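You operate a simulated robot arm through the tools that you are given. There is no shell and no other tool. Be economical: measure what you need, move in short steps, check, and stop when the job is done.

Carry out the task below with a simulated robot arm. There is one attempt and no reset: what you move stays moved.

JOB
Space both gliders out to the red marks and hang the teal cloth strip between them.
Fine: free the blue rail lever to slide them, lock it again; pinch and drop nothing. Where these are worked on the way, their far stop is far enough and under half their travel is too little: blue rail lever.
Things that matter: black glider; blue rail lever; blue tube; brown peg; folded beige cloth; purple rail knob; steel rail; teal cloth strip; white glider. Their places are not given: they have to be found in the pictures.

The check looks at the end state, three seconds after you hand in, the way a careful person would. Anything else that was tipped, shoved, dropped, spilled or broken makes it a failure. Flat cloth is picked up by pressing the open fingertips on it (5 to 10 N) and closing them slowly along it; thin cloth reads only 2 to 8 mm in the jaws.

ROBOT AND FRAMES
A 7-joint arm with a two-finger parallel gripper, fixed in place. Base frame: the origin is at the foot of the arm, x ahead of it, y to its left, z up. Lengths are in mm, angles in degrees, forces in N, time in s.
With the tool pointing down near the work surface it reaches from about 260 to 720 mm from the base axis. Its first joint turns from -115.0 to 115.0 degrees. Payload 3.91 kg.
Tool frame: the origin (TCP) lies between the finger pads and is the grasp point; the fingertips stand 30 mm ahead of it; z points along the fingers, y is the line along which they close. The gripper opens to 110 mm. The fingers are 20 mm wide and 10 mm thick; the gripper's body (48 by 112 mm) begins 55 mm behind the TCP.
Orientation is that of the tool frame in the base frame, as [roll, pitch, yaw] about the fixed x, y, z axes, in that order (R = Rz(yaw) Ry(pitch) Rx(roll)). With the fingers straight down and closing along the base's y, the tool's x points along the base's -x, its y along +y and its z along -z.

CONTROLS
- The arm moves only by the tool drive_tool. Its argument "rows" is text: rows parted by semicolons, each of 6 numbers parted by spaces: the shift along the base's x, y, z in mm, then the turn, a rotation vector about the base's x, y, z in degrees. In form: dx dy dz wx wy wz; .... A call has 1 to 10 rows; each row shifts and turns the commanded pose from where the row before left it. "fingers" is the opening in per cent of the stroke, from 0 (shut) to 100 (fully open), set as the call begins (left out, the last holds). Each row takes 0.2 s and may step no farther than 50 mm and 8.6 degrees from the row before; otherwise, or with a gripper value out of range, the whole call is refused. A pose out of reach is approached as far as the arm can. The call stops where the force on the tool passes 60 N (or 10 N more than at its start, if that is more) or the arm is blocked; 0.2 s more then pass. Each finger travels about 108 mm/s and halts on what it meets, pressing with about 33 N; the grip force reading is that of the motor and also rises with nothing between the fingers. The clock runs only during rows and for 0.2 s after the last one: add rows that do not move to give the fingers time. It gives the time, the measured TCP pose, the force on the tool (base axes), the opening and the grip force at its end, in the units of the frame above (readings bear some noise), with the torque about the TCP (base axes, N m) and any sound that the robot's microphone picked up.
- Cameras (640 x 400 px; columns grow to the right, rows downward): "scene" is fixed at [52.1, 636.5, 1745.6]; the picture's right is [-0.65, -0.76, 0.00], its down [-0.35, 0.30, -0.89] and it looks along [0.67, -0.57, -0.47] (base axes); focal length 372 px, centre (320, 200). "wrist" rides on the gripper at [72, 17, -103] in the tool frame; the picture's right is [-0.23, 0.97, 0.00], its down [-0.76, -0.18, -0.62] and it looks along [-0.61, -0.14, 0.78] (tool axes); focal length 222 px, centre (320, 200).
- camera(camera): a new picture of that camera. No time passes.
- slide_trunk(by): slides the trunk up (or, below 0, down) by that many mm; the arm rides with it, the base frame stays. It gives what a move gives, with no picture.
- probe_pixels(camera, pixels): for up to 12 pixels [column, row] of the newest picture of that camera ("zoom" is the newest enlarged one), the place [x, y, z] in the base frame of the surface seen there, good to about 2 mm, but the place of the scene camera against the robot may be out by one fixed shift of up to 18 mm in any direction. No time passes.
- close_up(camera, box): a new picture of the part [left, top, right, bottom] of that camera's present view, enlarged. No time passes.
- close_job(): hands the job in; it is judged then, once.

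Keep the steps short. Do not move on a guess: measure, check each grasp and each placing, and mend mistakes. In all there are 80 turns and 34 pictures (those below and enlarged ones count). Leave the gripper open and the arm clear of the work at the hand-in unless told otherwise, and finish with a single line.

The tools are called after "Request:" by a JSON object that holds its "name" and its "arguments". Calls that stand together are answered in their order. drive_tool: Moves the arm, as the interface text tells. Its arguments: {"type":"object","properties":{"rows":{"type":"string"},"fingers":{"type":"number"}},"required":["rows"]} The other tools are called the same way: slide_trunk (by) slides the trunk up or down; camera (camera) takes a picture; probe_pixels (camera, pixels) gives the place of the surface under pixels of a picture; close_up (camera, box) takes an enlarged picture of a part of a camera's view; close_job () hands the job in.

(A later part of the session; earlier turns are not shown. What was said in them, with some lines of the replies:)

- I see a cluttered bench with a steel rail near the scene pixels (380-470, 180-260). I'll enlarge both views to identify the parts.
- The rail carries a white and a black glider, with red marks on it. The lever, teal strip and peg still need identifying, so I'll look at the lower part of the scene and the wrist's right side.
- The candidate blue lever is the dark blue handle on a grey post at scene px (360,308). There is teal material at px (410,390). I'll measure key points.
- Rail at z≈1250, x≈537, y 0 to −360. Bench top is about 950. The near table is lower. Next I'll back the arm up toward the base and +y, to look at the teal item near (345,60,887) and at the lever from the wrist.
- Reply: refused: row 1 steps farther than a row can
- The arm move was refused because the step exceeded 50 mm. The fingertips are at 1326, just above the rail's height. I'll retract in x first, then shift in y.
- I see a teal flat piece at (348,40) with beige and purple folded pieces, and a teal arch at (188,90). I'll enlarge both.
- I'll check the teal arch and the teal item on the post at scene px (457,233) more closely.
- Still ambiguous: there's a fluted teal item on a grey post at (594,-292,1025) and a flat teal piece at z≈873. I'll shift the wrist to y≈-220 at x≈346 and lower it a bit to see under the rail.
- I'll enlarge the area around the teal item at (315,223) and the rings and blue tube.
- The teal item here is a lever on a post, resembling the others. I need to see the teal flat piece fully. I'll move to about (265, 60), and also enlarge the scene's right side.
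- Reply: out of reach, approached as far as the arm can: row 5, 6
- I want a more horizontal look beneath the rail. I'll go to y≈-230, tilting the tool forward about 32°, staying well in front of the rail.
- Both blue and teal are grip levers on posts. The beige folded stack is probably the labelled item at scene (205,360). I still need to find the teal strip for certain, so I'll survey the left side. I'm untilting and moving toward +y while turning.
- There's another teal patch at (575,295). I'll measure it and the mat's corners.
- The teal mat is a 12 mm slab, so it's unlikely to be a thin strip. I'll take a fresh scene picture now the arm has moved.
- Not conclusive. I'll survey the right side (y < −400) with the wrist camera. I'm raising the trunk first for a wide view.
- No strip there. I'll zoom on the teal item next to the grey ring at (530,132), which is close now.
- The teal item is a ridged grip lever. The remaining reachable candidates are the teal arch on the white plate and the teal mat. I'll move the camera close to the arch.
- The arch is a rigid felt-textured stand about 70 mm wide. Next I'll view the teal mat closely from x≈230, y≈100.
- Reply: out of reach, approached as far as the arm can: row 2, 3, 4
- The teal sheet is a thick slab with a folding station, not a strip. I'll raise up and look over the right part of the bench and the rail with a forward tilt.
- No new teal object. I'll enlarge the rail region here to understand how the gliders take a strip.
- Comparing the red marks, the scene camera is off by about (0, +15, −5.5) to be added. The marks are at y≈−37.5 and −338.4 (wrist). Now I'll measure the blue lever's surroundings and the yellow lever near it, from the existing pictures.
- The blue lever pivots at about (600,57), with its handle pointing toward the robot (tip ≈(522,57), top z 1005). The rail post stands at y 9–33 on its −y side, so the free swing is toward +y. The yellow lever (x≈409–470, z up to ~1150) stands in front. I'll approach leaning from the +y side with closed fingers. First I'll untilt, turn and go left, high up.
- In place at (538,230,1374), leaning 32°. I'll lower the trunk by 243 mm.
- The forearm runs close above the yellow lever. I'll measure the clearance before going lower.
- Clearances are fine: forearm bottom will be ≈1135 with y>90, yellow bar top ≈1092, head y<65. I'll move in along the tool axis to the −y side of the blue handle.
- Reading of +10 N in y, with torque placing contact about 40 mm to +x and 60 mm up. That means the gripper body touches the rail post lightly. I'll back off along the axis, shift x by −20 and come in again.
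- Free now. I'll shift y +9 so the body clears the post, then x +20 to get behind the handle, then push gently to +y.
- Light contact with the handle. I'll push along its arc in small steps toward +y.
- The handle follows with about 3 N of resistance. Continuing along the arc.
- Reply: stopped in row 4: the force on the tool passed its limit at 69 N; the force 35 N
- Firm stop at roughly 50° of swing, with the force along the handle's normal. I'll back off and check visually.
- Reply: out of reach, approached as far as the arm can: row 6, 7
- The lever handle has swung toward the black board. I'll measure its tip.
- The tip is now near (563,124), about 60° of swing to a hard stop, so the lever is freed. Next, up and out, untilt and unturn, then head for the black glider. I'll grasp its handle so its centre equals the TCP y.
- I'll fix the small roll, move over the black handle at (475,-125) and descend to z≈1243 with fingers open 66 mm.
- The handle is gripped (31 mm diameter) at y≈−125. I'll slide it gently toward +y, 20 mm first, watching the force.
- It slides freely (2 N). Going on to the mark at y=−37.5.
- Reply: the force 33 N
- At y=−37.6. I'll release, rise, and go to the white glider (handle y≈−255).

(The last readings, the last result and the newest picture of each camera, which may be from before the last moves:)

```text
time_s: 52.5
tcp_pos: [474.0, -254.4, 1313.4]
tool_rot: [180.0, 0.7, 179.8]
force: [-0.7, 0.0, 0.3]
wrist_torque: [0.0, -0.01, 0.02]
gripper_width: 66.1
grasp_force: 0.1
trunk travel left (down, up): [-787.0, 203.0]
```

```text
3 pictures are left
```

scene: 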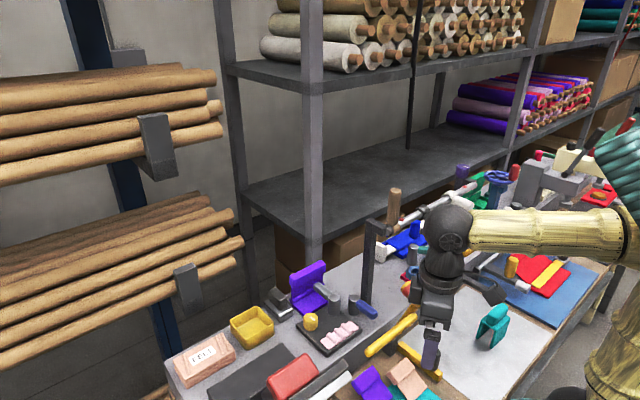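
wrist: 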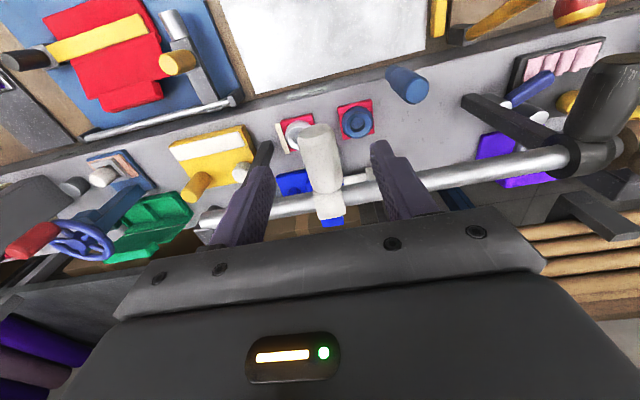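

The white handle at (322,160) lies between the fingers. I'll check its position and the black collar's.

Request:
{"name": "probe_pixels", "arguments": {"camera": "wrist", "pixels": [[312, 160], [322, 140], [335, 160], [328, 205], [585, 100], [600, 75], [575, 160], [530, 85], [548, 72], [508, 102], [215, 213], [228, 215]]}}

```text
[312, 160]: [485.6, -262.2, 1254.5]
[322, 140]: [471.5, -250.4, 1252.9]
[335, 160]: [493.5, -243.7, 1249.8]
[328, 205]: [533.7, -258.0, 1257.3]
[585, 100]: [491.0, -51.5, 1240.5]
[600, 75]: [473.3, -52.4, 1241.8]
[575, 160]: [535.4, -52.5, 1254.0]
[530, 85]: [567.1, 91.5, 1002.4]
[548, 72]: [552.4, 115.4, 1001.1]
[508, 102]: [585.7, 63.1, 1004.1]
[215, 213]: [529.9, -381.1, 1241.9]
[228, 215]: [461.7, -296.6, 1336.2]
```

Request:
{"name": "drive_tool", "arguments": {"rows": "0 1 -40 0 0 0; 0 0 -32 0 0 0; 0 0 0 0 0 0"}}

Request:
{"name": "drive_tool", "arguments": {"rows": "0 0 0 0 0 0; 0 0 0 0 0 0; 0 0 0 0 0 0; 0 0 0 0 0 0", "fingers": 0}}

Request:
{"name": "drive_tool", "arguments": {"rows": "0 -5 0 0 0 0; 0 -10 0 0 0 0; 0 -14 0 0 0 0; 0 -14 0 0 0 0; 0 -14 0 0 0 0; 0 -14 0 0 0 0; 0 -10 0 0 0 0; 0 -4 0 0 0 0; 0 0 0 0 0 0"}}

```text
time_s: 53.3
tcp_pos: [475.2, -252.1, 1240.8]
tool_rot: [180.0, 0.7, 180.0]
force: [0.1, -0.3, 0.2]
wrist_torque: [0.0, -0.01, 0.0]
gripper_width: 66.1
grasp_force: 0.0
trunk travel left (down, up): [-787.0, 203.0]
```

```text
time_s: 54.3
tcp_pos: [474.6, -253.4, 1242.2]
tool_rot: [-179.9, 0.5, 179.8]
force: [6.5, 0.0, -0.2]
wrist_torque: [-0.11, 0.82, 0.48]
gripper_width: 30.8
grasp_force: 45.0
trunk travel left (down, up): [-787.0, 203.0]
```

```text
time_s: 56.3
tcp_pos: [475.1, -338.4, 1242.0]
tool_rot: [180.0, 0.6, 179.7]
force: [3.2, 1.5, 1.2]
wrist_torque: [0.02, 0.32, 0.47]
gripper_width: 30.7
grasp_force: 45.1
trunk travel left (down, up): [-787.0, 203.0]
```

White is at −338.4. I'll release, rise, and return to the lever with the leaning pose, this time to its front (+y) side, to lock it.

Request:
{"name": "drive_tool", "arguments": {"rows": "0 0 0 0 0 0; 0 0 0 0 0 0; 0 0 0 0 0 0; 0 0 40 0 0 0; 0 0 45 0 0 0; 0 0 45 0 0 0; -45 0 0 0 0 0; -45 45 0 0 0 0", "fingers": 60}}

Request:
{"name": "drive_tool", "arguments": {"rows": "0 45 0 0 0 0; 0 45 0 0 0 0; 0 45 0 0 0 0; 0 45 0 0 0 0; 0 45 0 0 0 -8; 0 45 0 0 0 -8; 0 45 0 0 0 -8; 0 45 0 0 0 -8; 0 45 0 0 0 -8; 0 45 0 0 0 -8", "fingers": 0}}

Request:
{"name": "drive_tool", "arguments": {"rows": "0 45 0 0 0 -8; 0 25 0 0 0 -8; 0 0 0 0 0 -8; 0 0 0 0 0 -8; 0 0 0 0 0 -8; 30 0 0 0 0 -1.7; 30 0 0 -8 0 0; 30 0 0 -8 0 0; 40 0 0 -8 0 0; 40 0 0 -8 0 0"}}

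```text
refused: row 8 steps farther than a row can; nothing moved
```

```text
time_s: 57.0
tcp_pos: [474.6, -247.8, 1241.7]
tool_rot: [-178.1, 0.9, 178.8]
force: [6.8, -30.5, -13.3]
wrist_torque: [-0.2, -0.96, 0.65]
gripper_width: 31.4
grasp_force: 44.8
trunk travel left (down, up): [-787.0, 203.0]
stopped in row 3: the force on the tool passed its limit at 91 N (the readings are from after the stop); the commanded pose is now the measured one
```

```text
time_s: 57.3
tcp_pos: [473.4, -249.2, 1243.9]
tool_rot: [-177.1, 1.5, 175.3]
force: [9.3, -46.8, -17.7]
wrist_torque: [-0.22, -0.79, 0.68]
gripper_width: 32.3
grasp_force: 45.1
trunk travel left (down, up): [-787.0, 203.0]
stopped in row 1: the force on the tool passed its limit at 72 N (the readings are from after the stop); the commanded pose is now the measured one
```

A refused first call meant the next moves dragged the gripped white glider back to about −248 and stopped. I'll straighten the tool and slide it back to the mark, one call at a time.

Request:
{"name": "drive_tool", "arguments": {"rows": "0 -4 -1 2.5 0 2; 0 -6 -1 0 0 2.5; 0 -14 0 0 0 0; 0 -14 0 0 0 0; 0 -14 0 0 0 0; 0 -14 0 0 0 0; 0 -14 0 0 0 0; 0 -7 0 0 0 0; 0 -2.2 0 0 0 0; 0 0 0 0 0 0"}}

```text
time_s: 59.5
tcp_pos: [472.5, -324.8, 1243.7]
tool_rot: [-180.0, 1.5, -179.9]
force: [-4.7, 1.2, -7.2]
wrist_torque: [0.32, -0.8, -0.23]
gripper_width: 30.7
grasp_force: 45.1
trunk travel left (down, up): [-787.0, 203.0]
```

Request:
{"name": "drive_tool", "arguments": {"rows": "0 -8 0 0 0 0; 0 -5.6 0 0 0 0; 0 0 0 0 0 0"}}

```text
time_s: 60.3
tcp_pos: [472.9, -337.8, 1243.7]
tool_rot: [180.0, 1.4, -179.9]
force: [2.1, 1.3, -8.3]
wrist_torque: [-0.03, -0.88, -0.43]
gripper_width: 30.6
grasp_force: 44.9
trunk travel left (down, up): [-787.0, 203.0]
```

Back at the mark. I'll release and rise only.

Request:
{"name": "drive_tool", "arguments": {"rows": "0 -0.5 0 0 0 0; 0 0 0 0 0 0; 0 0 0 0 0 0; 0 0 0 0 0 0; 0 0 40 0 0 0; 0 0 45 0 0 0; 0 0 45 0 0 0; -45 0 0 0 0 0; -45 0 0 0 0 0", "fingers": 60}}

```text
time_s: 62.3
tcp_pos: [379.1, -337.2, 1374.5]
tool_rot: [-180.0, 1.4, -179.7]
force: [0.1, -0.8, -1.0]
wrist_torque: [0.01, -0.02, 0.0]
gripper_width: 66.1
grasp_force: 0.0
trunk travel left (down, up): [-787.0, 203.0]
```

Now to the lever's front side: travel left, turn −90°.

Request:
{"name": "drive_tool", "arguments": {"rows": "0 45 5 0 0 0; 0 45 5 0 0 0; 0 45 5 0 0 0; 0 45 5 0 0 0; 0 45 0 0 0 -8; 0 45 0 0 0 -8; 0 45 0 0 0 -8; 0 45 0 0 0 -8; 0 45 0 0 0 -8; 0 45 0 0 0 -8", "fingers": 0}}

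Request:
{"name": "drive_tool", "arguments": {"rows": "0 45 0 0 0 -8; 0 45 0 0 0 -8; 0 27 0 0 0 -8; 0 0 0 0 0 -8; 0 0 0 0 0 -8; 30 0 0 0 0 -2; 35 0 0 -8 0 0; 40 0 0 -8 0 0; 45 0 0 -8 0 0; 45 0 0 -8 0 0"}}

```text
time_s: 64.5
tcp_pos: [383.1, 113.7, 1393.0]
tool_rot: [-179.9, 1.4, 132.0]
force: [-0.1, 0.5, -0.2]
wrist_torque: [-0.04, 0.01, -0.01]
gripper_width: 0.0
grasp_force: 32.4
trunk travel left (down, up): [-787.0, 203.0]
```

```text
time_s: 66.7
tcp_pos: [538.6, 226.7, 1411.5]
tool_rot: [175.9, 32.3, 90.0]
force: [-0.3, -1.6, -0.6]
wrist_torque: [0.17, 0.02, 0.0]
gripper_width: 0.2
grasp_force: 33.1
out of reach, approached as far as the arm can: row 10
trunk travel left (down, up): [-787.0, 203.0]
```

Too high relative to the trunk. I'll command 50 mm lower, and check.

Request:
{"name": "drive_tool", "arguments": {"rows": "0 0 -25 0 0 0; 0 0 -25 0 0 0; 0 0 0 0 0 0"}}

```text
time_s: 67.5
tcp_pos: [542.5, 229.1, 1358.9]
tool_rot: [176.0, 32.7, 89.8]
force: [-0.2, 0.6, 0.1]
wrist_torque: [0.02, -0.03, 0.0]
gripper_width: 0.0
grasp_force: 33.1
trunk travel left (down, up): [-787.0, 203.0]
```

I'll correct the 4° roll, lower the trunk 226 mm, then move to (593,212).

Request:
{"name": "slide_trunk", "arguments": {"by": -226}}

Request:
{"name": "drive_tool", "arguments": {"rows": "25 0 0 0 3.4 -2.1; 25 -17 0 0 0 0; 0 0 0 0 0 0"}}

```text
time_s: 69.9
tcp_pos: [542.5, 229.5, 1134.3]
tool_rot: [175.9, 32.7, 89.6]
force: [0.1, -0.2, 0.3]
wrist_torque: [-0.02, 0.0, 0.02]
gripper_width: 0.0
grasp_force: 33.1
trunk travel left (down, up): [-561.0, 429.0]
```

```text
time_s: 70.7
tcp_pos: [578.8, 217.1, 1132.6]
tool_rot: [179.9, 32.7, 89.8]
force: [-0.2, -0.3, 0.2]
wrist_torque: [0.01, -0.01, -0.01]
gripper_width: 0.0
grasp_force: 32.8
out of reach, approached as far as the arm can: row 2
trunk travel left (down, up): [-561.0, 429.0]
```

The reach limit is here. I'll go down along the axis a little further in +y, then see if x can increase at the lower position.

Request:
{"name": "drive_tool", "arguments": {"rows": "0 -15 -30 0 0 0; 0 -15 -30 0 0 0; 0 -15 -30 0 0 0; 0 -17 -32 0 0 0; 15 0 0 0 0 0; 0 0 0 0 0 0"}}

```text
time_s: 72.1
tcp_pos: [593.3, 157.2, 1011.5]
tool_rot: [179.9, 32.7, 89.7]
force: [0.5, -0.4, 0.0]
wrist_torque: [-0.02, 0.01, -0.01]
gripper_width: 0.0
grasp_force: 33.3
trunk travel left (down, up): [-561.0, 429.0]
```

Clear of contact at (593,157,1011). I'll move in and push the handle back along its arc.

Request:
{"name": "drive_tool", "arguments": {"rows": "0 -12 0 0 0 0; -3 -10 0 0 0 0; -6 -7 0 0 0 0; -8 -4 0 0 0 0; -8 -4 0 0 0 0"}}

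```text
time_s: 73.3
tcp_pos: [567.7, 118.1, 1012.4]
tool_rot: [-180.0, 32.8, 89.7]
force: [2.2, 1.7, -2.4]
wrist_torque: [0.11, -0.03, 0.0]
gripper_width: 0.0
grasp_force: 33.0
trunk travel left (down, up): [-561.0, 429.0]
```

Contact, 3 N along the normal. Continuing.

Request:
{"name": "drive_tool", "arguments": {"rows": "-8 -5 0 0 0 0; -8 -6 0 0 0 0; -6 -8 0 0 0 0; -5 -9 0 0 0 0; -3 -8 0 0 0 0; -1 -6 0 0 0 0; 0 -5 0 0 0 0; 0 -5 0 0 0 0"}}

```text
time_s: 74.8
tcp_pos: [540.4, 92.0, 1011.6]
tool_rot: [179.2, 31.8, 90.5]
force: [-3.0, 28.7, 5.5]
wrist_torque: [0.44, -0.38, -0.04]
gripper_width: 0.0
grasp_force: 32.4
trunk travel left (down, up): [-561.0, 429.0]
stopped in row 7: the force on the tool passed its limit at 63 N (the readings are from after the stop); the commanded pose is now the measured one
```

Firm stop with force straight along y: the handle is back at its starting angle. I'll back off and rise.

Request:
{"name": "drive_tool", "arguments": {"rows": "0 8 0 0 0 0; 0 17 27 0 0 0; 0 20 32 0 0 0; 0 20 32 0 0 0; 0 20 25 0 0 0"}}

Request:
{"name": "slide_trunk", "arguments": {"by": 240}}

Request:
{"name": "drive_tool", "arguments": {"rows": "-30 0 0 8 0 0; -35 0 0 8 0 0; -35 0 0 8 0 0; -35 0 0 8 0 0; -20 0 0 0 0 8; 0 -20 0 0 0 8; 0 -40 0 0 0 8; 0 -40 0 0 0 8; 0 -40 0 0 0 8; 0 -40 0 0 0 8", "fingers": 100}}

```text
time_s: 76.0
tcp_pos: [540.7, 168.5, 1129.6]
tool_rot: [179.4, 32.1, 90.2]
force: [0.8, 0.3, 0.6]
wrist_torque: [0.01, 0.03, -0.02]
gripper_width: 0.0
grasp_force: 33.4
trunk travel left (down, up): [-561.0, 429.0]
```

```text
time_s: 78.5
tcp_pos: [541.1, 169.5, 1369.2]
tool_rot: [179.5, 32.0, 90.2]
force: [-0.2, -0.7, -0.5]
wrist_torque: [0.01, 0.0, 0.04]
gripper_width: 0.0
grasp_force: 33.4
trunk travel left (down, up): [-801.0, 189.0]
```

```text
time_s: 80.7
tcp_pos: [383.9, -12.1, 1369.6]
tool_rot: [179.2, 0.0, 138.2]
force: [-0.2, -0.3, 0.2]
wrist_torque: [0.01, -0.02, 0.03]
gripper_width: 110.2
grasp_force: 0.1
trunk travel left (down, up): [-801.0, 189.0]
```

The gliders are spaced and the lever is back. Now the cloth: the only flat teal textile in reach is the sheet at x 252–410, y 46–197. I'll go above it at (300,110), come down to about z 1010, and look closely.

Request:
{"name": "drive_tool", "arguments": {"rows": "-30 30 0 0 0 8; -30 30 0 0 0 8; -20 30 0 0 0 8; 0 30 0 0 0 8; 0 0 0 0 0 8; 0 0 0 0 0 1.8"}}

Request:
{"name": "slide_trunk", "arguments": {"by": -350}}

Request:
{"name": "camera", "arguments": {"camera": "wrist"}}

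```text
time_s: 82.1
tcp_pos: [305.5, 110.1, 1367.5]
tool_rot: [179.3, -0.1, -179.9]
force: [-0.3, 0.1, -0.3]
wrist_torque: [-0.04, 0.03, -0.02]
gripper_width: 109.9
grasp_force: 0.0
trunk travel left (down, up): [-801.0, 189.0]
```

```text
time_s: 85.5
tcp_pos: [305.7, 109.1, 1019.1]
tool_rot: [179.3, -0.1, 179.9]
force: [-0.3, -0.8, -0.3]
wrist_torque: [0.03, 0.0, -0.05]
gripper_width: 110.1
grasp_force: 0.0
trunk travel left (down, up): [-451.0, 539.0]
```

```text
2 pictures are left
```

wrist: 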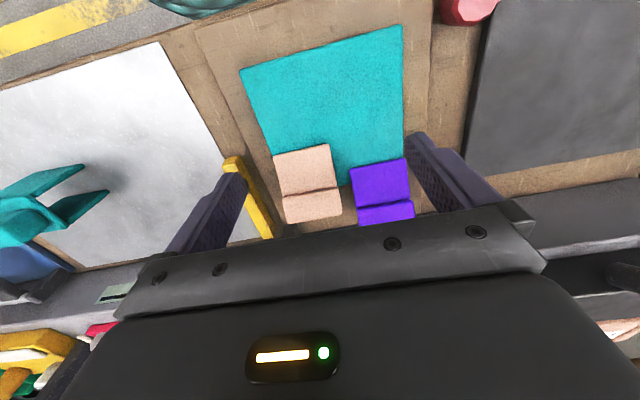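

I'll do a gentle press test in the open part of the teal sheet: fingers open ~50 mm at (300,120), down to just above, then small steps.

Request:
{"name": "drive_tool", "arguments": {"rows": "-6 8 -40 -0.7 0 0; 0 0 -40 0 0 0; 0 0 -22 0 0 0; 0 0 -6 0 0 0; 0 0 -3 0 0 0", "fingers": 50}}

```text
time_s: 86.7
tcp_pos: [299.2, 116.2, 908.0]
tool_rot: [179.9, 0.0, -180.0]
force: [0.5, 0.0, 0.1]
wrist_torque: [0.03, 0.0, 0.0]
gripper_width: 55.3
grasp_force: 0.1
trunk travel left (down, up): [-451.0, 539.0]
```

Request:
{"name": "drive_tool", "arguments": {"rows": "0 0 -2 0 0 0; 0 0 -2 0 0 0; 0 0 -1 0 0 0; 0 0 -1 0 0 0"}}

```text
time_s: 87.7
tcp_pos: [299.3, 116.8, 903.5]
tool_rot: [179.9, 0.3, -179.9]
force: [0.5, -0.6, 33.5]
wrist_torque: [-1.05, 0.34, -0.16]
gripper_width: 55.2
grasp_force: 0.4
trunk travel left (down, up): [-451.0, 539.0]
```

Stiff contact at tip height 874. I'll ease to about 8 N and close slowly to test.

Request:
{"name": "drive_tool", "arguments": {"rows": "0 0 1 0 0 0; 0 0 0 0 0 0"}}

Request:
{"name": "drive_tool", "arguments": {"rows": "0 0 0 0 0 0; 0 0 0 0 0 0", "fingers": 35}}

Request:
{"name": "drive_tool", "arguments": {"rows": "0 0 0 0 0 0; 0 0 0 0 0 0", "fingers": 15}}

Request:
{"name": "drive_tool", "arguments": {"rows": "0 0 0 0 0 0; 0 0 0 0 0 0", "fingers": 0}}

```text
time_s: 88.3
tcp_pos: [299.7, 117.0, 903.1]
tool_rot: [179.9, 0.2, 180.0]
force: [0.9, -0.8, 33.3]
wrist_torque: [-1.08, 0.2, -0.03]
gripper_width: 55.4
grasp_force: 0.1
trunk travel left (down, up): [-451.0, 539.0]
```

```text
time_s: 88.9
tcp_pos: [299.1, 114.7, 903.8]
tool_rot: [180.0, 0.2, 180.0]
force: [1.0, -15.4, 39.0]
wrist_torque: [-1.25, 0.23, 0.2]
gripper_width: 43.0
grasp_force: 4.9
trunk travel left (down, up): [-451.0, 539.0]
```

```text
time_s: 89.5
tcp_pos: [298.1, 116.2, 902.2]
tool_rot: [180.0, 0.2, 179.9]
force: [-1.2, -11.6, 39.6]
wrist_torque: [-0.94, 0.25, -0.17]
gripper_width: 22.3
grasp_force: 5.3
trunk travel left (down, up): [-451.0, 539.0]
```

```text
time_s: 90.1
tcp_pos: [299.2, 115.7, 903.6]
tool_rot: [179.9, 0.0, -180.0]
force: [-2.4, -9.3, 40.7]
wrist_torque: [-0.34, 0.42, 0.16]
gripper_width: 0.0
grasp_force: 33.3
trunk travel left (down, up): [-451.0, 539.0]
```

It closed to 0: nothing gathered, but the press was too hard (33–40 N). I'll reopen and repeat properly at 5–10 N.

Request:
{"name": "drive_tool", "arguments": {"rows": "0 0 8 0 0 0; 0 0 0 0 0 0; 0 0 0 0 0 0", "fingers": 35}}

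Request:
{"name": "drive_tool", "arguments": {"rows": "0 0 -3 0 0 0; 0 0 -1 0 0 0; 0 0 0 0 0 0"}}

Request:
{"name": "drive_tool", "arguments": {"rows": "0 0 -0.5 0 0 0; 0 0 0 0 0 0"}}

Request:
{"name": "drive_tool", "arguments": {"rows": "0 0 -0.5 0 0 0; 0 0 0 0 0 0"}}

Request:
{"name": "drive_tool", "arguments": {"rows": "0 0 -0.5 0 0 0; 0 0 0 0 0 0"}}

```text
time_s: 90.9
tcp_pos: [299.1, 117.9, 909.9]
tool_rot: [-180.0, -0.1, 180.0]
force: [-0.3, 0.1, 0.4]
wrist_torque: [0.01, -0.01, 0.0]
gripper_width: 38.5
grasp_force: 0.1
trunk travel left (down, up): [-451.0, 539.0]
```

```text
time_s: 91.7
tcp_pos: [299.1, 117.8, 906.7]
tool_rot: [180.0, 0.0, -180.0]
force: [-0.7, 0.1, 0.2]
wrist_torque: [0.02, 0.03, -0.04]
gripper_width: 38.2
grasp_force: 0.0
trunk travel left (down, up): [-451.0, 539.0]
```

```text
time_s: 92.3
tcp_pos: [299.3, 116.4, 907.4]
tool_rot: [179.9, 0.0, 180.0]
force: [-0.6, 0.3, 0.5]
wrist_torque: [-0.03, 0.0, 0.0]
gripper_width: 38.8
grasp_force: 0.0
trunk travel left (down, up): [-451.0, 539.0]
```

```text
time_s: 92.9
tcp_pos: [299.0, 116.6, 906.7]
tool_rot: [180.0, 0.1, 180.0]
force: [-0.4, 0.2, 0.3]
wrist_torque: [-0.04, -0.02, -0.01]
gripper_width: 38.4
grasp_force: 0.1
trunk travel left (down, up): [-451.0, 539.0]
```

```text
time_s: 93.5
tcp_pos: [298.9, 116.6, 905.2]
tool_rot: [180.0, 0.1, 180.0]
force: [0.3, -0.9, -0.6]
wrist_torque: [-0.02, 0.02, 0.04]
gripper_width: 38.2
grasp_force: 0.1
trunk travel left (down, up): [-451.0, 539.0]
```

Request:
{"name": "drive_tool", "arguments": {"rows": "0 0 -1 0 0 0; 0 0 0 0 0 0"}}

Request:
{"name": "drive_tool", "arguments": {"rows": "0 0 -0.4 0 0 0; 0 0 0 0 0 0"}}

Request:
{"name": "drive_tool", "arguments": {"rows": "0 0 -0.3 0 0 0; 0 0 0 0 0 0"}}

```text
time_s: 94.1
tcp_pos: [298.6, 116.8, 905.1]
tool_rot: [180.0, -0.1, -180.0]
force: [0.5, 0.0, -0.6]
wrist_torque: [0.02, -0.01, -0.05]
gripper_width: 38.5
grasp_force: 0.1
trunk travel left (down, up): [-451.0, 539.0]
```

```text
time_s: 94.7
tcp_pos: [299.1, 116.6, 905.2]
tool_rot: [-180.0, 0.0, 180.0]
force: [-1.1, 0.9, 0.5]
wrist_torque: [-0.01, 0.01, 0.03]
gripper_width: 38.5
grasp_force: 0.1
trunk travel left (down, up): [-451.0, 539.0]
```

```text
time_s: 95.3
tcp_pos: [299.0, 117.2, 903.5]
tool_rot: [179.9, 0.1, 179.9]
force: [-0.4, -0.1, 5.6]
wrist_torque: [-0.14, 0.1, -0.02]
gripper_width: 38.5
grasp_force: 0.7
trunk travel left (down, up): [-451.0, 539.0]
```

About 6 N now. I'll close slowly in small steps.

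Request:
{"name": "drive_tool", "arguments": {"rows": "0 0 0 0 0 0", "fingers": 28}}

Request:
{"name": "drive_tool", "arguments": {"rows": "0 0 0 0 0 0", "fingers": 21}}

Request:
{"name": "drive_tool", "arguments": {"rows": "0 0 0 0 0 0", "fingers": 14}}

Request:
{"name": "drive_tool", "arguments": {"rows": "0 0 0 0 0 0", "fingers": 7}}

Request:
{"name": "drive_tool", "arguments": {"rows": "0 0 0 0 0 0; 0 0 0 0 0 0", "fingers": 0}}

```text
time_s: 95.7
tcp_pos: [299.9, 116.9, 903.9]
tool_rot: [180.0, 0.1, -180.0]
force: [-0.9, -1.1, 6.4]
wrist_torque: [-0.19, 0.06, -0.07]
gripper_width: 31.2
grasp_force: 0.3
trunk travel left (down, up): [-451.0, 539.0]
```

```text
time_s: 96.1
tcp_pos: [299.6, 118.5, 904.7]
tool_rot: [-179.9, 0.1, -179.9]
force: [-0.7, -1.2, 9.2]
wrist_torque: [-0.21, 0.12, -0.03]
gripper_width: 24.1
grasp_force: 0.9
trunk travel left (down, up): [-451.0, 539.0]
```

```text
time_s: 96.5
tcp_pos: [298.2, 117.3, 904.7]
tool_rot: [179.9, 0.1, 179.8]
force: [0.6, -1.9, 10.1]
wrist_torque: [-0.19, 0.09, -0.08]
gripper_width: 16.3
grasp_force: 1.4
trunk travel left (down, up): [-451.0, 539.0]
```

```text
time_s: 96.9
tcp_pos: [299.1, 117.3, 903.6]
tool_rot: [-180.0, 0.0, 180.0]
force: [-0.8, -3.4, 11.8]
wrist_torque: [-0.17, 0.12, 0.06]
gripper_width: 8.8
grasp_force: 1.3
trunk travel left (down, up): [-451.0, 539.0]
```

```text
time_s: 97.5
tcp_pos: [298.5, 117.8, 903.9]
tool_rot: [179.9, 0.1, -179.9]
force: [-1.2, -1.7, 12.2]
wrist_torque: [-0.07, 0.15, -0.06]
gripper_width: 0.0
grasp_force: 33.1
trunk travel left (down, up): [-451.0, 539.0]
```

The sheet is rigid (0.0 mm in the jaws), so it is not the strip. I'll rise, and meanwhile probe the shape of the teal item on the grey post in the last enlarged scene picture, and the arch in the wrist picture.

Request:
{"name": "drive_tool", "arguments": {"rows": "0 0 10 0 0 0; 0 0 40 0 0 0; 0 0 45 0 0 0; 0 0 45 0 0 0", "fingers": 60}}

Request:
{"name": "probe_pixels", "arguments": {"camera": "zoom", "pixels": [[556, 28], [556, 38], [556, 48], [580, 28], [580, 40], [580, 52], [610, 32], [610, 44], [610, 56], [630, 40], [630, 55], [530, 30]]}}

Request:
{"name": "probe_pixels", "arguments": {"camera": "wrist", "pixels": [[80, 170], [60, 178], [30, 185], [10, 195], [105, 193], [85, 203], [60, 215], [30, 200], [15, 220], [30, 235], [5, 240], [45, 190]]}}

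```text
time_s: 98.5
tcp_pos: [299.3, 119.4, 1043.6]
tool_rot: [180.0, 0.0, 180.0]
force: [0.0, 0.2, -0.1]
wrist_torque: [0.01, 0.01, 0.02]
gripper_width: 66.1
grasp_force: 0.1
trunk travel left (down, up): [-451.0, 539.0]
```

```text
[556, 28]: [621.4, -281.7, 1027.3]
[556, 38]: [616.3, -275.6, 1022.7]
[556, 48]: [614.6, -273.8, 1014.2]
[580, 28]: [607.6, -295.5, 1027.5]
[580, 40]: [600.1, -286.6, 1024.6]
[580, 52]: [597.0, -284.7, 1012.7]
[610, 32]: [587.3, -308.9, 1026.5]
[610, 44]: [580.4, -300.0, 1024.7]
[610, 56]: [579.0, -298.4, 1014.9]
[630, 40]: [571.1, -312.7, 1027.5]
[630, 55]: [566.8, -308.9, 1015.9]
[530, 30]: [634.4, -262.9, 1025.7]
```

```text
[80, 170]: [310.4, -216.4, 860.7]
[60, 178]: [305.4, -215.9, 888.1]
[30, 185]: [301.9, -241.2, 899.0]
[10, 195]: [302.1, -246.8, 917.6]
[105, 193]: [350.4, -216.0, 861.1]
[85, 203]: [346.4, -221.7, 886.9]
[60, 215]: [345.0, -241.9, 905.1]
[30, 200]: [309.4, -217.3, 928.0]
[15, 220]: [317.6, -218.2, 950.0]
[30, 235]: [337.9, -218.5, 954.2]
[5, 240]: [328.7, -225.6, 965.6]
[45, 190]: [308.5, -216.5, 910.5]
```

The teal "arch" measures: two thin felt legs (x 302–310 and 345–353, y −291 to −216, z 855–930) joined by a sheet, with a grip tab on top (x 312–342, up to z 965). The inside gap is 35 mm, and the rail is about 26 mm thick. So it is the cloth strip folded into a saddle, to be hung over the rail between the gliders. I'll move above it and grip the tab along y.

Request:
{"name": "drive_tool", "arguments": {"rows": "0 -45 10 0 0 0; 0 -45 10 0 0 0; 5 -45 10 0 0 0; 5 -45 0 0 0 0; 5 -45 0 0 0 0; 5 -45 0 0 0 0; 5 -45 0 0 0 0; 3.5 -45 0 0 0 0; 0 -12.5 0 0 0 0; 0 0 0 0 0 0", "fingers": 100}}

Request:
{"name": "drive_tool", "arguments": {"rows": "0 0 -45 0 0 0; 0 0 -30 0 0 0; 0 0 0 0 0 0"}}

```text
time_s: 100.7
tcp_pos: [328.2, -255.7, 1072.6]
tool_rot: [-180.0, 0.0, -180.0]
force: [-0.5, -0.2, -0.3]
wrist_torque: [0.02, 0.02, 0.0]
gripper_width: 109.9
grasp_force: 0.1
trunk travel left (down, up): [-451.0, 539.0]
```

```text
time_s: 101.5
tcp_pos: [328.2, -256.3, 998.5]
tool_rot: [-180.0, 0.0, -180.0]
force: [1.0, 0.1, -0.5]
wrist_torque: [0.01, 0.0, 0.02]
gripper_width: 110.1
grasp_force: 0.1
trunk travel left (down, up): [-451.0, 539.0]
```

Tips just above the tab. I'll adjust y by +2.5 and descend to z≈958.

Request:
{"name": "drive_tool", "arguments": {"rows": "-0.5 2.5 -10 0 0 0; 0 0 -10 0 0 0; 0 0 -10 0 0 0; 0 0 -10 0 0 0; 0 0 0 0 0 0"}}

```text
time_s: 102.7
tcp_pos: [328.6, -252.0, 958.3]
tool_rot: [180.0, 0.0, 180.0]
force: [0.1, 0.2, 0.0]
wrist_torque: [-0.01, 0.02, 0.04]
gripper_width: 109.9
grasp_force: 0.1
trunk travel left (down, up): [-451.0, 539.0]
```

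No contact. I'll close slowly in stages.

Request:
{"name": "drive_tool", "arguments": {"rows": "0 0 0 0 0 0", "fingers": 75}}

Request:
{"name": "drive_tool", "arguments": {"rows": "0 0 0 0 0 0; 0 0 0 0 0 0; 0 0 0 0 0 0", "fingers": 50}}

```text
time_s: 103.1
tcp_pos: [327.4, -252.5, 959.8]
tool_rot: [-180.0, 0.0, 179.9]
force: [0.5, -0.6, 0.2]
wrist_torque: [0.0, -0.02, 0.01]
gripper_width: 82.3
grasp_force: 0.1
trunk travel left (down, up): [-451.0, 539.0]
```

```text
time_s: 103.9
tcp_pos: [328.1, -254.0, 959.3]
tool_rot: [-180.0, 0.0, 180.0]
force: [0.1, -0.3, 0.1]
wrist_torque: [0.01, -0.02, -0.01]
gripper_width: 79.4
grasp_force: 32.9
trunk travel left (down, up): [-451.0, 539.0]
```

Gripped at 79.4 mm, 33 N. I'll lift 15 mm and check.

Request:
{"name": "drive_tool", "arguments": {"rows": "0 0 5 0 0 0; 0 0 10 0 0 0; 0 0 25 0 0 0; 0 0 0 0 0 0"}}

```text
time_s: 104.9
tcp_pos: [327.4, -253.0, 998.5]
tool_rot: [-179.9, 0.1, 180.0]
force: [-0.1, 0.2, -0.6]
wrist_torque: [-0.03, -0.01, -0.03]
gripper_width: 79.1
grasp_force: 32.8
trunk travel left (down, up): [-451.0, 539.0]
```

Held (79 mm, light). I'll raise the trunk by 390 mm so the legs clear the rail top.

Request:
{"name": "slide_trunk", "arguments": {"by": 390}}

Request:
{"name": "drive_tool", "arguments": {"rows": "20 0 0 0 0 0; 25 10 0 0 0 0; 30 15 0 0 0 0; 30 20 0 0 0 0; 30 20 0 0 0 0; 30 0 0 0 0 0; 25 0 0 0 0 0; 15 0 0 0 0 0; 8.5 0 0 0 0 0; 0 0 0 0 0 0"}}

Request:
{"name": "close_up", "arguments": {"camera": "scene", "box": [370, 140, 510, 260]}}

```text
time_s: 108.7
tcp_pos: [328.1, -252.3, 1388.5]
tool_rot: [-180.0, -0.1, 180.0]
force: [0.2, 0.1, -1.8]
wrist_torque: [0.02, -0.01, 0.0]
gripper_width: 79.3
grasp_force: 33.1
trunk travel left (down, up): [-841.0, 149.0]
```

```text
time_s: 110.8
tcp_pos: [541.2, -188.4, 1388.1]
tool_rot: [-179.9, 0.0, 179.9]
force: [0.6, 0.3, -0.7]
wrist_torque: [0.02, 0.01, 0.04]
gripper_width: 79.4
grasp_force: 33.2
trunk travel left (down, up): [-841.0, 149.0]
```

```text
3.33 times, centred on (440, 200) of scene
```

zoom: 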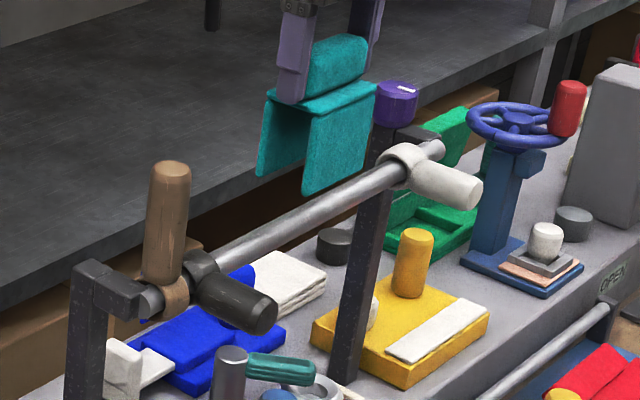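

The strip is held and hangs straight, and both gliders sit on their marks. I'll measure strip versus rail in this picture (same camera, so no offset matters).

Request:
{"name": "probe_pixels", "arguments": {"camera": "zoom", "pixels": [[310, 190], [340, 150], [370, 100], [268, 170], [275, 120], [320, 208], [350, 190], [270, 238], [360, 110], [300, 215], [415, 165], [215, 270]]}}

```text
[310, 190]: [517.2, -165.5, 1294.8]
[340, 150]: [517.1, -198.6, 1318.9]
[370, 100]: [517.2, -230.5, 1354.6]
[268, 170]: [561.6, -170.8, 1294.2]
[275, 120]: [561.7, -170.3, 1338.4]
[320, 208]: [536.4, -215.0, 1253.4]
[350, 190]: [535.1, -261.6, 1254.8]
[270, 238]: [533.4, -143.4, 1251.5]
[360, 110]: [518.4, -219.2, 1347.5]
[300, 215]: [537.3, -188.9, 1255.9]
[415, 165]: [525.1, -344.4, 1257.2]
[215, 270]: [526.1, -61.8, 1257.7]
```

Strip centre x≈543 and rail axis x≈543.5: aligned. I'll lower it over the rail; underside should meet the rail at TCP z≈1290.

Request:
{"name": "drive_tool", "arguments": {"rows": "0 0 -20 0 0 0; 0 0 -20 0 0 0; 0 0 -20 0 0 0; 0 0 -15 0 0 0; 0 0 -10 0 0 0; 0 0 0 0 0 0"}}

```text
time_s: 112.2
tcp_pos: [541.7, -188.1, 1303.4]
tool_rot: [-179.9, 0.0, 179.8]
force: [0.0, 0.1, 0.2]
wrist_torque: [0.03, -0.01, 0.02]
gripper_width: 79.1
grasp_force: 32.6
trunk travel left (down, up): [-841.0, 149.0]
```

Request:
{"name": "drive_tool", "arguments": {"rows": "0 0 -4 0 0 0; 0 0 -3 0 0 0; 0 0 -2 0 0 0; 0 0 0 0 0 0"}}

Request:
{"name": "drive_tool", "arguments": {"rows": "0 0 -1.5 0 0 0; 0 0 0 0 0 0"}}

Request:
{"name": "drive_tool", "arguments": {"rows": "0 0 -1.5 0 0 0; 0 0 0 0 0 0"}}

```text
time_s: 113.2
tcp_pos: [541.8, -188.1, 1295.3]
tool_rot: [180.0, -0.1, 179.9]
force: [-0.1, 0.0, -0.8]
wrist_torque: [0.04, 0.02, 0.01]
gripper_width: 79.0
grasp_force: 32.7
trunk travel left (down, up): [-841.0, 149.0]
```

```text
time_s: 113.8
tcp_pos: [542.0, -188.3, 1292.9]
tool_rot: [-180.0, 0.1, 179.9]
force: [0.0, 1.1, -1.9]
wrist_torque: [-0.04, 0.0, 0.02]
gripper_width: 79.1
grasp_force: 33.0
trunk travel left (down, up): [-841.0, 149.0]
```

```text
time_s: 114.5
tcp_pos: [541.1, -188.9, 1291.7]
tool_rot: [-179.9, 0.1, 179.9]
force: [-0.1, 0.7, -1.3]
wrist_torque: [-0.01, -0.01, -0.01]
gripper_width: 79.2
grasp_force: 32.7
trunk travel left (down, up): [-841.0, 149.0]
```

No contact yet; continuing in 1.5 mm steps until the rail is felt.

Request:
{"name": "drive_tool", "arguments": {"rows": "0 0 -1.5 0 0 0; 0 0 0 0 0 0"}}

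Request:
{"name": "drive_tool", "arguments": {"rows": "0 0 -1.5 0 0 0; 0 0 0 0 0 0"}}

Request:
{"name": "drive_tool", "arguments": {"rows": "0 0 -1 0 0 0; 0 0 0 0 0 0"}}

```text
time_s: 115.0
tcp_pos: [541.5, -188.5, 1291.0]
tool_rot: [180.0, 0.0, 179.8]
force: [-0.6, -0.2, -1.1]
wrist_torque: [0.0, 0.03, 0.0]
gripper_width: 79.2
grasp_force: 32.7
trunk travel left (down, up): [-841.0, 149.0]
```

```text
time_s: 115.7
tcp_pos: [541.2, -187.8, 1288.4]
tool_rot: [180.0, 0.0, 179.9]
force: [0.2, -0.3, -0.5]
wrist_torque: [-0.02, 0.01, 0.01]
gripper_width: 78.8
grasp_force: 33.0
trunk travel left (down, up): [-841.0, 149.0]
```

```text
time_s: 116.2
tcp_pos: [542.0, -188.4, 1288.0]
tool_rot: [179.9, -0.1, 179.9]
force: [-0.3, 0.5, -0.1]
wrist_torque: [0.02, -0.01, 0.0]
gripper_width: 79.2
grasp_force: 33.3
trunk travel left (down, up): [-841.0, 149.0]
```

Request:
{"name": "drive_tool", "arguments": {"rows": "0 0 -1.5 0 0 0; 0 0 0 0 0 0"}}

Request:
{"name": "drive_tool", "arguments": {"rows": "0 0 -1 0 0 0; 0 0 0 0 0 0"}}

Request:
{"name": "drive_tool", "arguments": {"rows": "0 0 -1 0 0 0; 0 0 0 0 0 0"}}

```text
time_s: 116.8
tcp_pos: [542.1, -188.8, 1288.0]
tool_rot: [-180.0, 0.2, -180.0]
force: [1.4, 0.4, 9.1]
wrist_torque: [0.23, -0.05, -0.03]
gripper_width: 78.8
grasp_force: 32.6
trunk travel left (down, up): [-841.0, 149.0]
```

```text
time_s: 117.5
tcp_pos: [540.9, -187.3, 1287.6]
tool_rot: [-179.9, 0.3, 180.0]
force: [3.8, -0.4, 22.7]
wrist_torque: [0.21, -0.12, -0.06]
gripper_width: 79.2
grasp_force: 33.3
trunk travel left (down, up): [-841.0, 149.0]
```

```text
time_s: 118.0
tcp_pos: [542.1, -187.7, 1286.7]
tool_rot: [-179.9, 0.3, -179.9]
force: [7.0, -2.5, 35.4]
wrist_torque: [-0.04, -0.24, 0.02]
gripper_width: 79.2
grasp_force: 33.0
trunk travel left (down, up): [-841.0, 149.0]
```

The strip rests on the rail (contact at 1287.5). I'll ease up about 2 mm to relax, then open a little and check.

Request:
{"name": "drive_tool", "arguments": {"rows": "0 0 1.5 0 0 0; 0 0 0.5 0 0 0; 0 0 0 0 0 0"}}

Request:
{"name": "drive_tool", "arguments": {"rows": "0 0 0 0 0 0; 0 0 0 0 0 0; 0 0 0 0 0 0", "fingers": 80}}

Request:
{"name": "drive_tool", "arguments": {"rows": "0 0 0 0 0 0; 0 0 0 0 0 0", "fingers": 100}}

Request:
{"name": "drive_tool", "arguments": {"rows": "0 0 10 0 0 0; 0 0 30 0 0 0; 0 0 40 0 0 0; 0 0 20 0 0 0; -45 0 0 0 0 0; -45 0 0 0 0 0; -45 0 0 0 0 0; -30 0 0 0 0 0"}}

```text
time_s: 118.8
tcp_pos: [541.1, -187.8, 1287.6]
tool_rot: [-180.0, 0.1, 179.9]
force: [6.6, -2.4, 26.0]
wrist_torque: [-0.4, -0.2, 0.05]
gripper_width: 78.9
grasp_force: 32.8
trunk travel left (down, up): [-841.0, 149.0]
```

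```text
time_s: 119.7
tcp_pos: [540.9, -187.0, 1286.0]
tool_rot: [-179.9, 0.0, 180.0]
force: [0.2, 0.0, 0.1]
wrist_torque: [0.0, -0.02, 0.01]
gripper_width: 87.9
grasp_force: 0.1
trunk travel left (down, up): [-841.0, 149.0]
```

```text
time_s: 120.2
tcp_pos: [541.6, -188.8, 1286.0]
tool_rot: [-179.9, 0.1, -180.0]
force: [-0.6, 0.2, 0.1]
wrist_torque: [-0.07, 0.02, 0.0]
gripper_width: 110.0
grasp_force: 0.1
trunk travel left (down, up): [-841.0, 149.0]
```

```text
time_s: 122.0
tcp_pos: [375.9, -188.6, 1387.5]
tool_rot: [180.0, -0.1, 180.0]
force: [1.0, 0.9, -0.2]
wrist_torque: [0.02, -0.04, 0.0]
gripper_width: 109.7
grasp_force: 0.1
trunk travel left (down, up): [-841.0, 149.0]
```

Released cleanly. I'll move the arm up and to the right, then use the last picture to check strip, gliders and lever together.

Request:
{"name": "drive_tool", "arguments": {"rows": "0 -45 20 0 0 0; 0 -45 20 0 0 0; 0 -40 20 0 0 0; 0 -30 0 0 0 0"}}

Request:
{"name": "slide_trunk", "arguments": {"by": 80}}

Request:
{"name": "close_up", "arguments": {"camera": "scene", "box": [330, 170, 490, 320]}}

```text
time_s: 123.0
tcp_pos: [377.2, -349.1, 1447.3]
tool_rot: [179.9, 0.0, 180.0]
force: [-0.4, 0.9, -0.6]
wrist_torque: [0.03, -0.04, 0.01]
gripper_width: 109.9
grasp_force: 0.1
trunk travel left (down, up): [-841.0, 149.0]
```

```text
time_s: 124.2
tcp_pos: [377.0, -347.7, 1526.6]
tool_rot: [-180.0, 0.1, 179.9]
force: [0.0, -0.3, 0.3]
wrist_torque: [-0.01, 0.0, -0.01]
gripper_width: 109.9
grasp_force: 0.0
trunk travel left (down, up): [-921.0, 69.0]
```

```text
2.67 times, centred on (410, 245) of scene
```

zoom: 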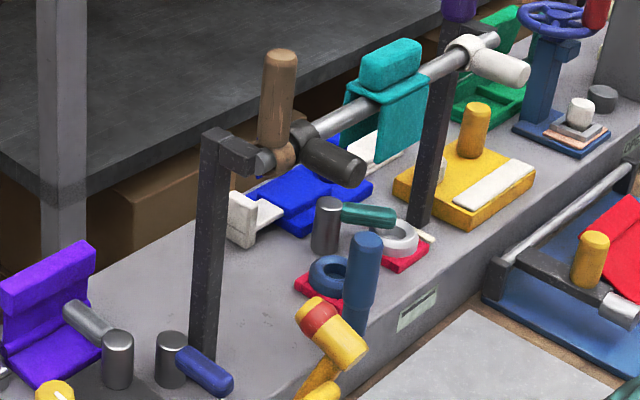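

The strip hangs over the rail between the gliders. I'll check the lever angle and the glider positions by numbers.

Request:
{"name": "probe_pixels", "arguments": {"camera": "zoom", "pixels": [[172, 342], [188, 360], [205, 368], [222, 380], [230, 388], [300, 140], [345, 165], [465, 48], [510, 65], [385, 150], [370, 60], [410, 50]]}}

```text
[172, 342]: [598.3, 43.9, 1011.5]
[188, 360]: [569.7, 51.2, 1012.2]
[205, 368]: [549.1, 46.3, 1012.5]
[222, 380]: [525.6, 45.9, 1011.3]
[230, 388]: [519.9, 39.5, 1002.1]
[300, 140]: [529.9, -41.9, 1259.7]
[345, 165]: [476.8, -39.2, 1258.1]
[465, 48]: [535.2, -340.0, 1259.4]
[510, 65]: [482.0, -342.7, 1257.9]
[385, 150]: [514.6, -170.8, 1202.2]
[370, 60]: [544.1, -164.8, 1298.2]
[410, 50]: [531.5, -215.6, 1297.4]
```

Lever is at its original locked angle. The glider handle surfaces read −40 and −341, which gives centres ≈ −53 and −353 in the scene frame, equal to the marks. The strip sits on the rail and the arm is clear and open. Handing in.

Request:
{"name": "close_job", "arguments": {}}

```text
The job is handed in.
```

The black and white gliders are on their red marks, the blue rail lever is back at its starting angle, and the teal strip hangs over the rail between the gliders; I did not test that the lever holds the gliders.
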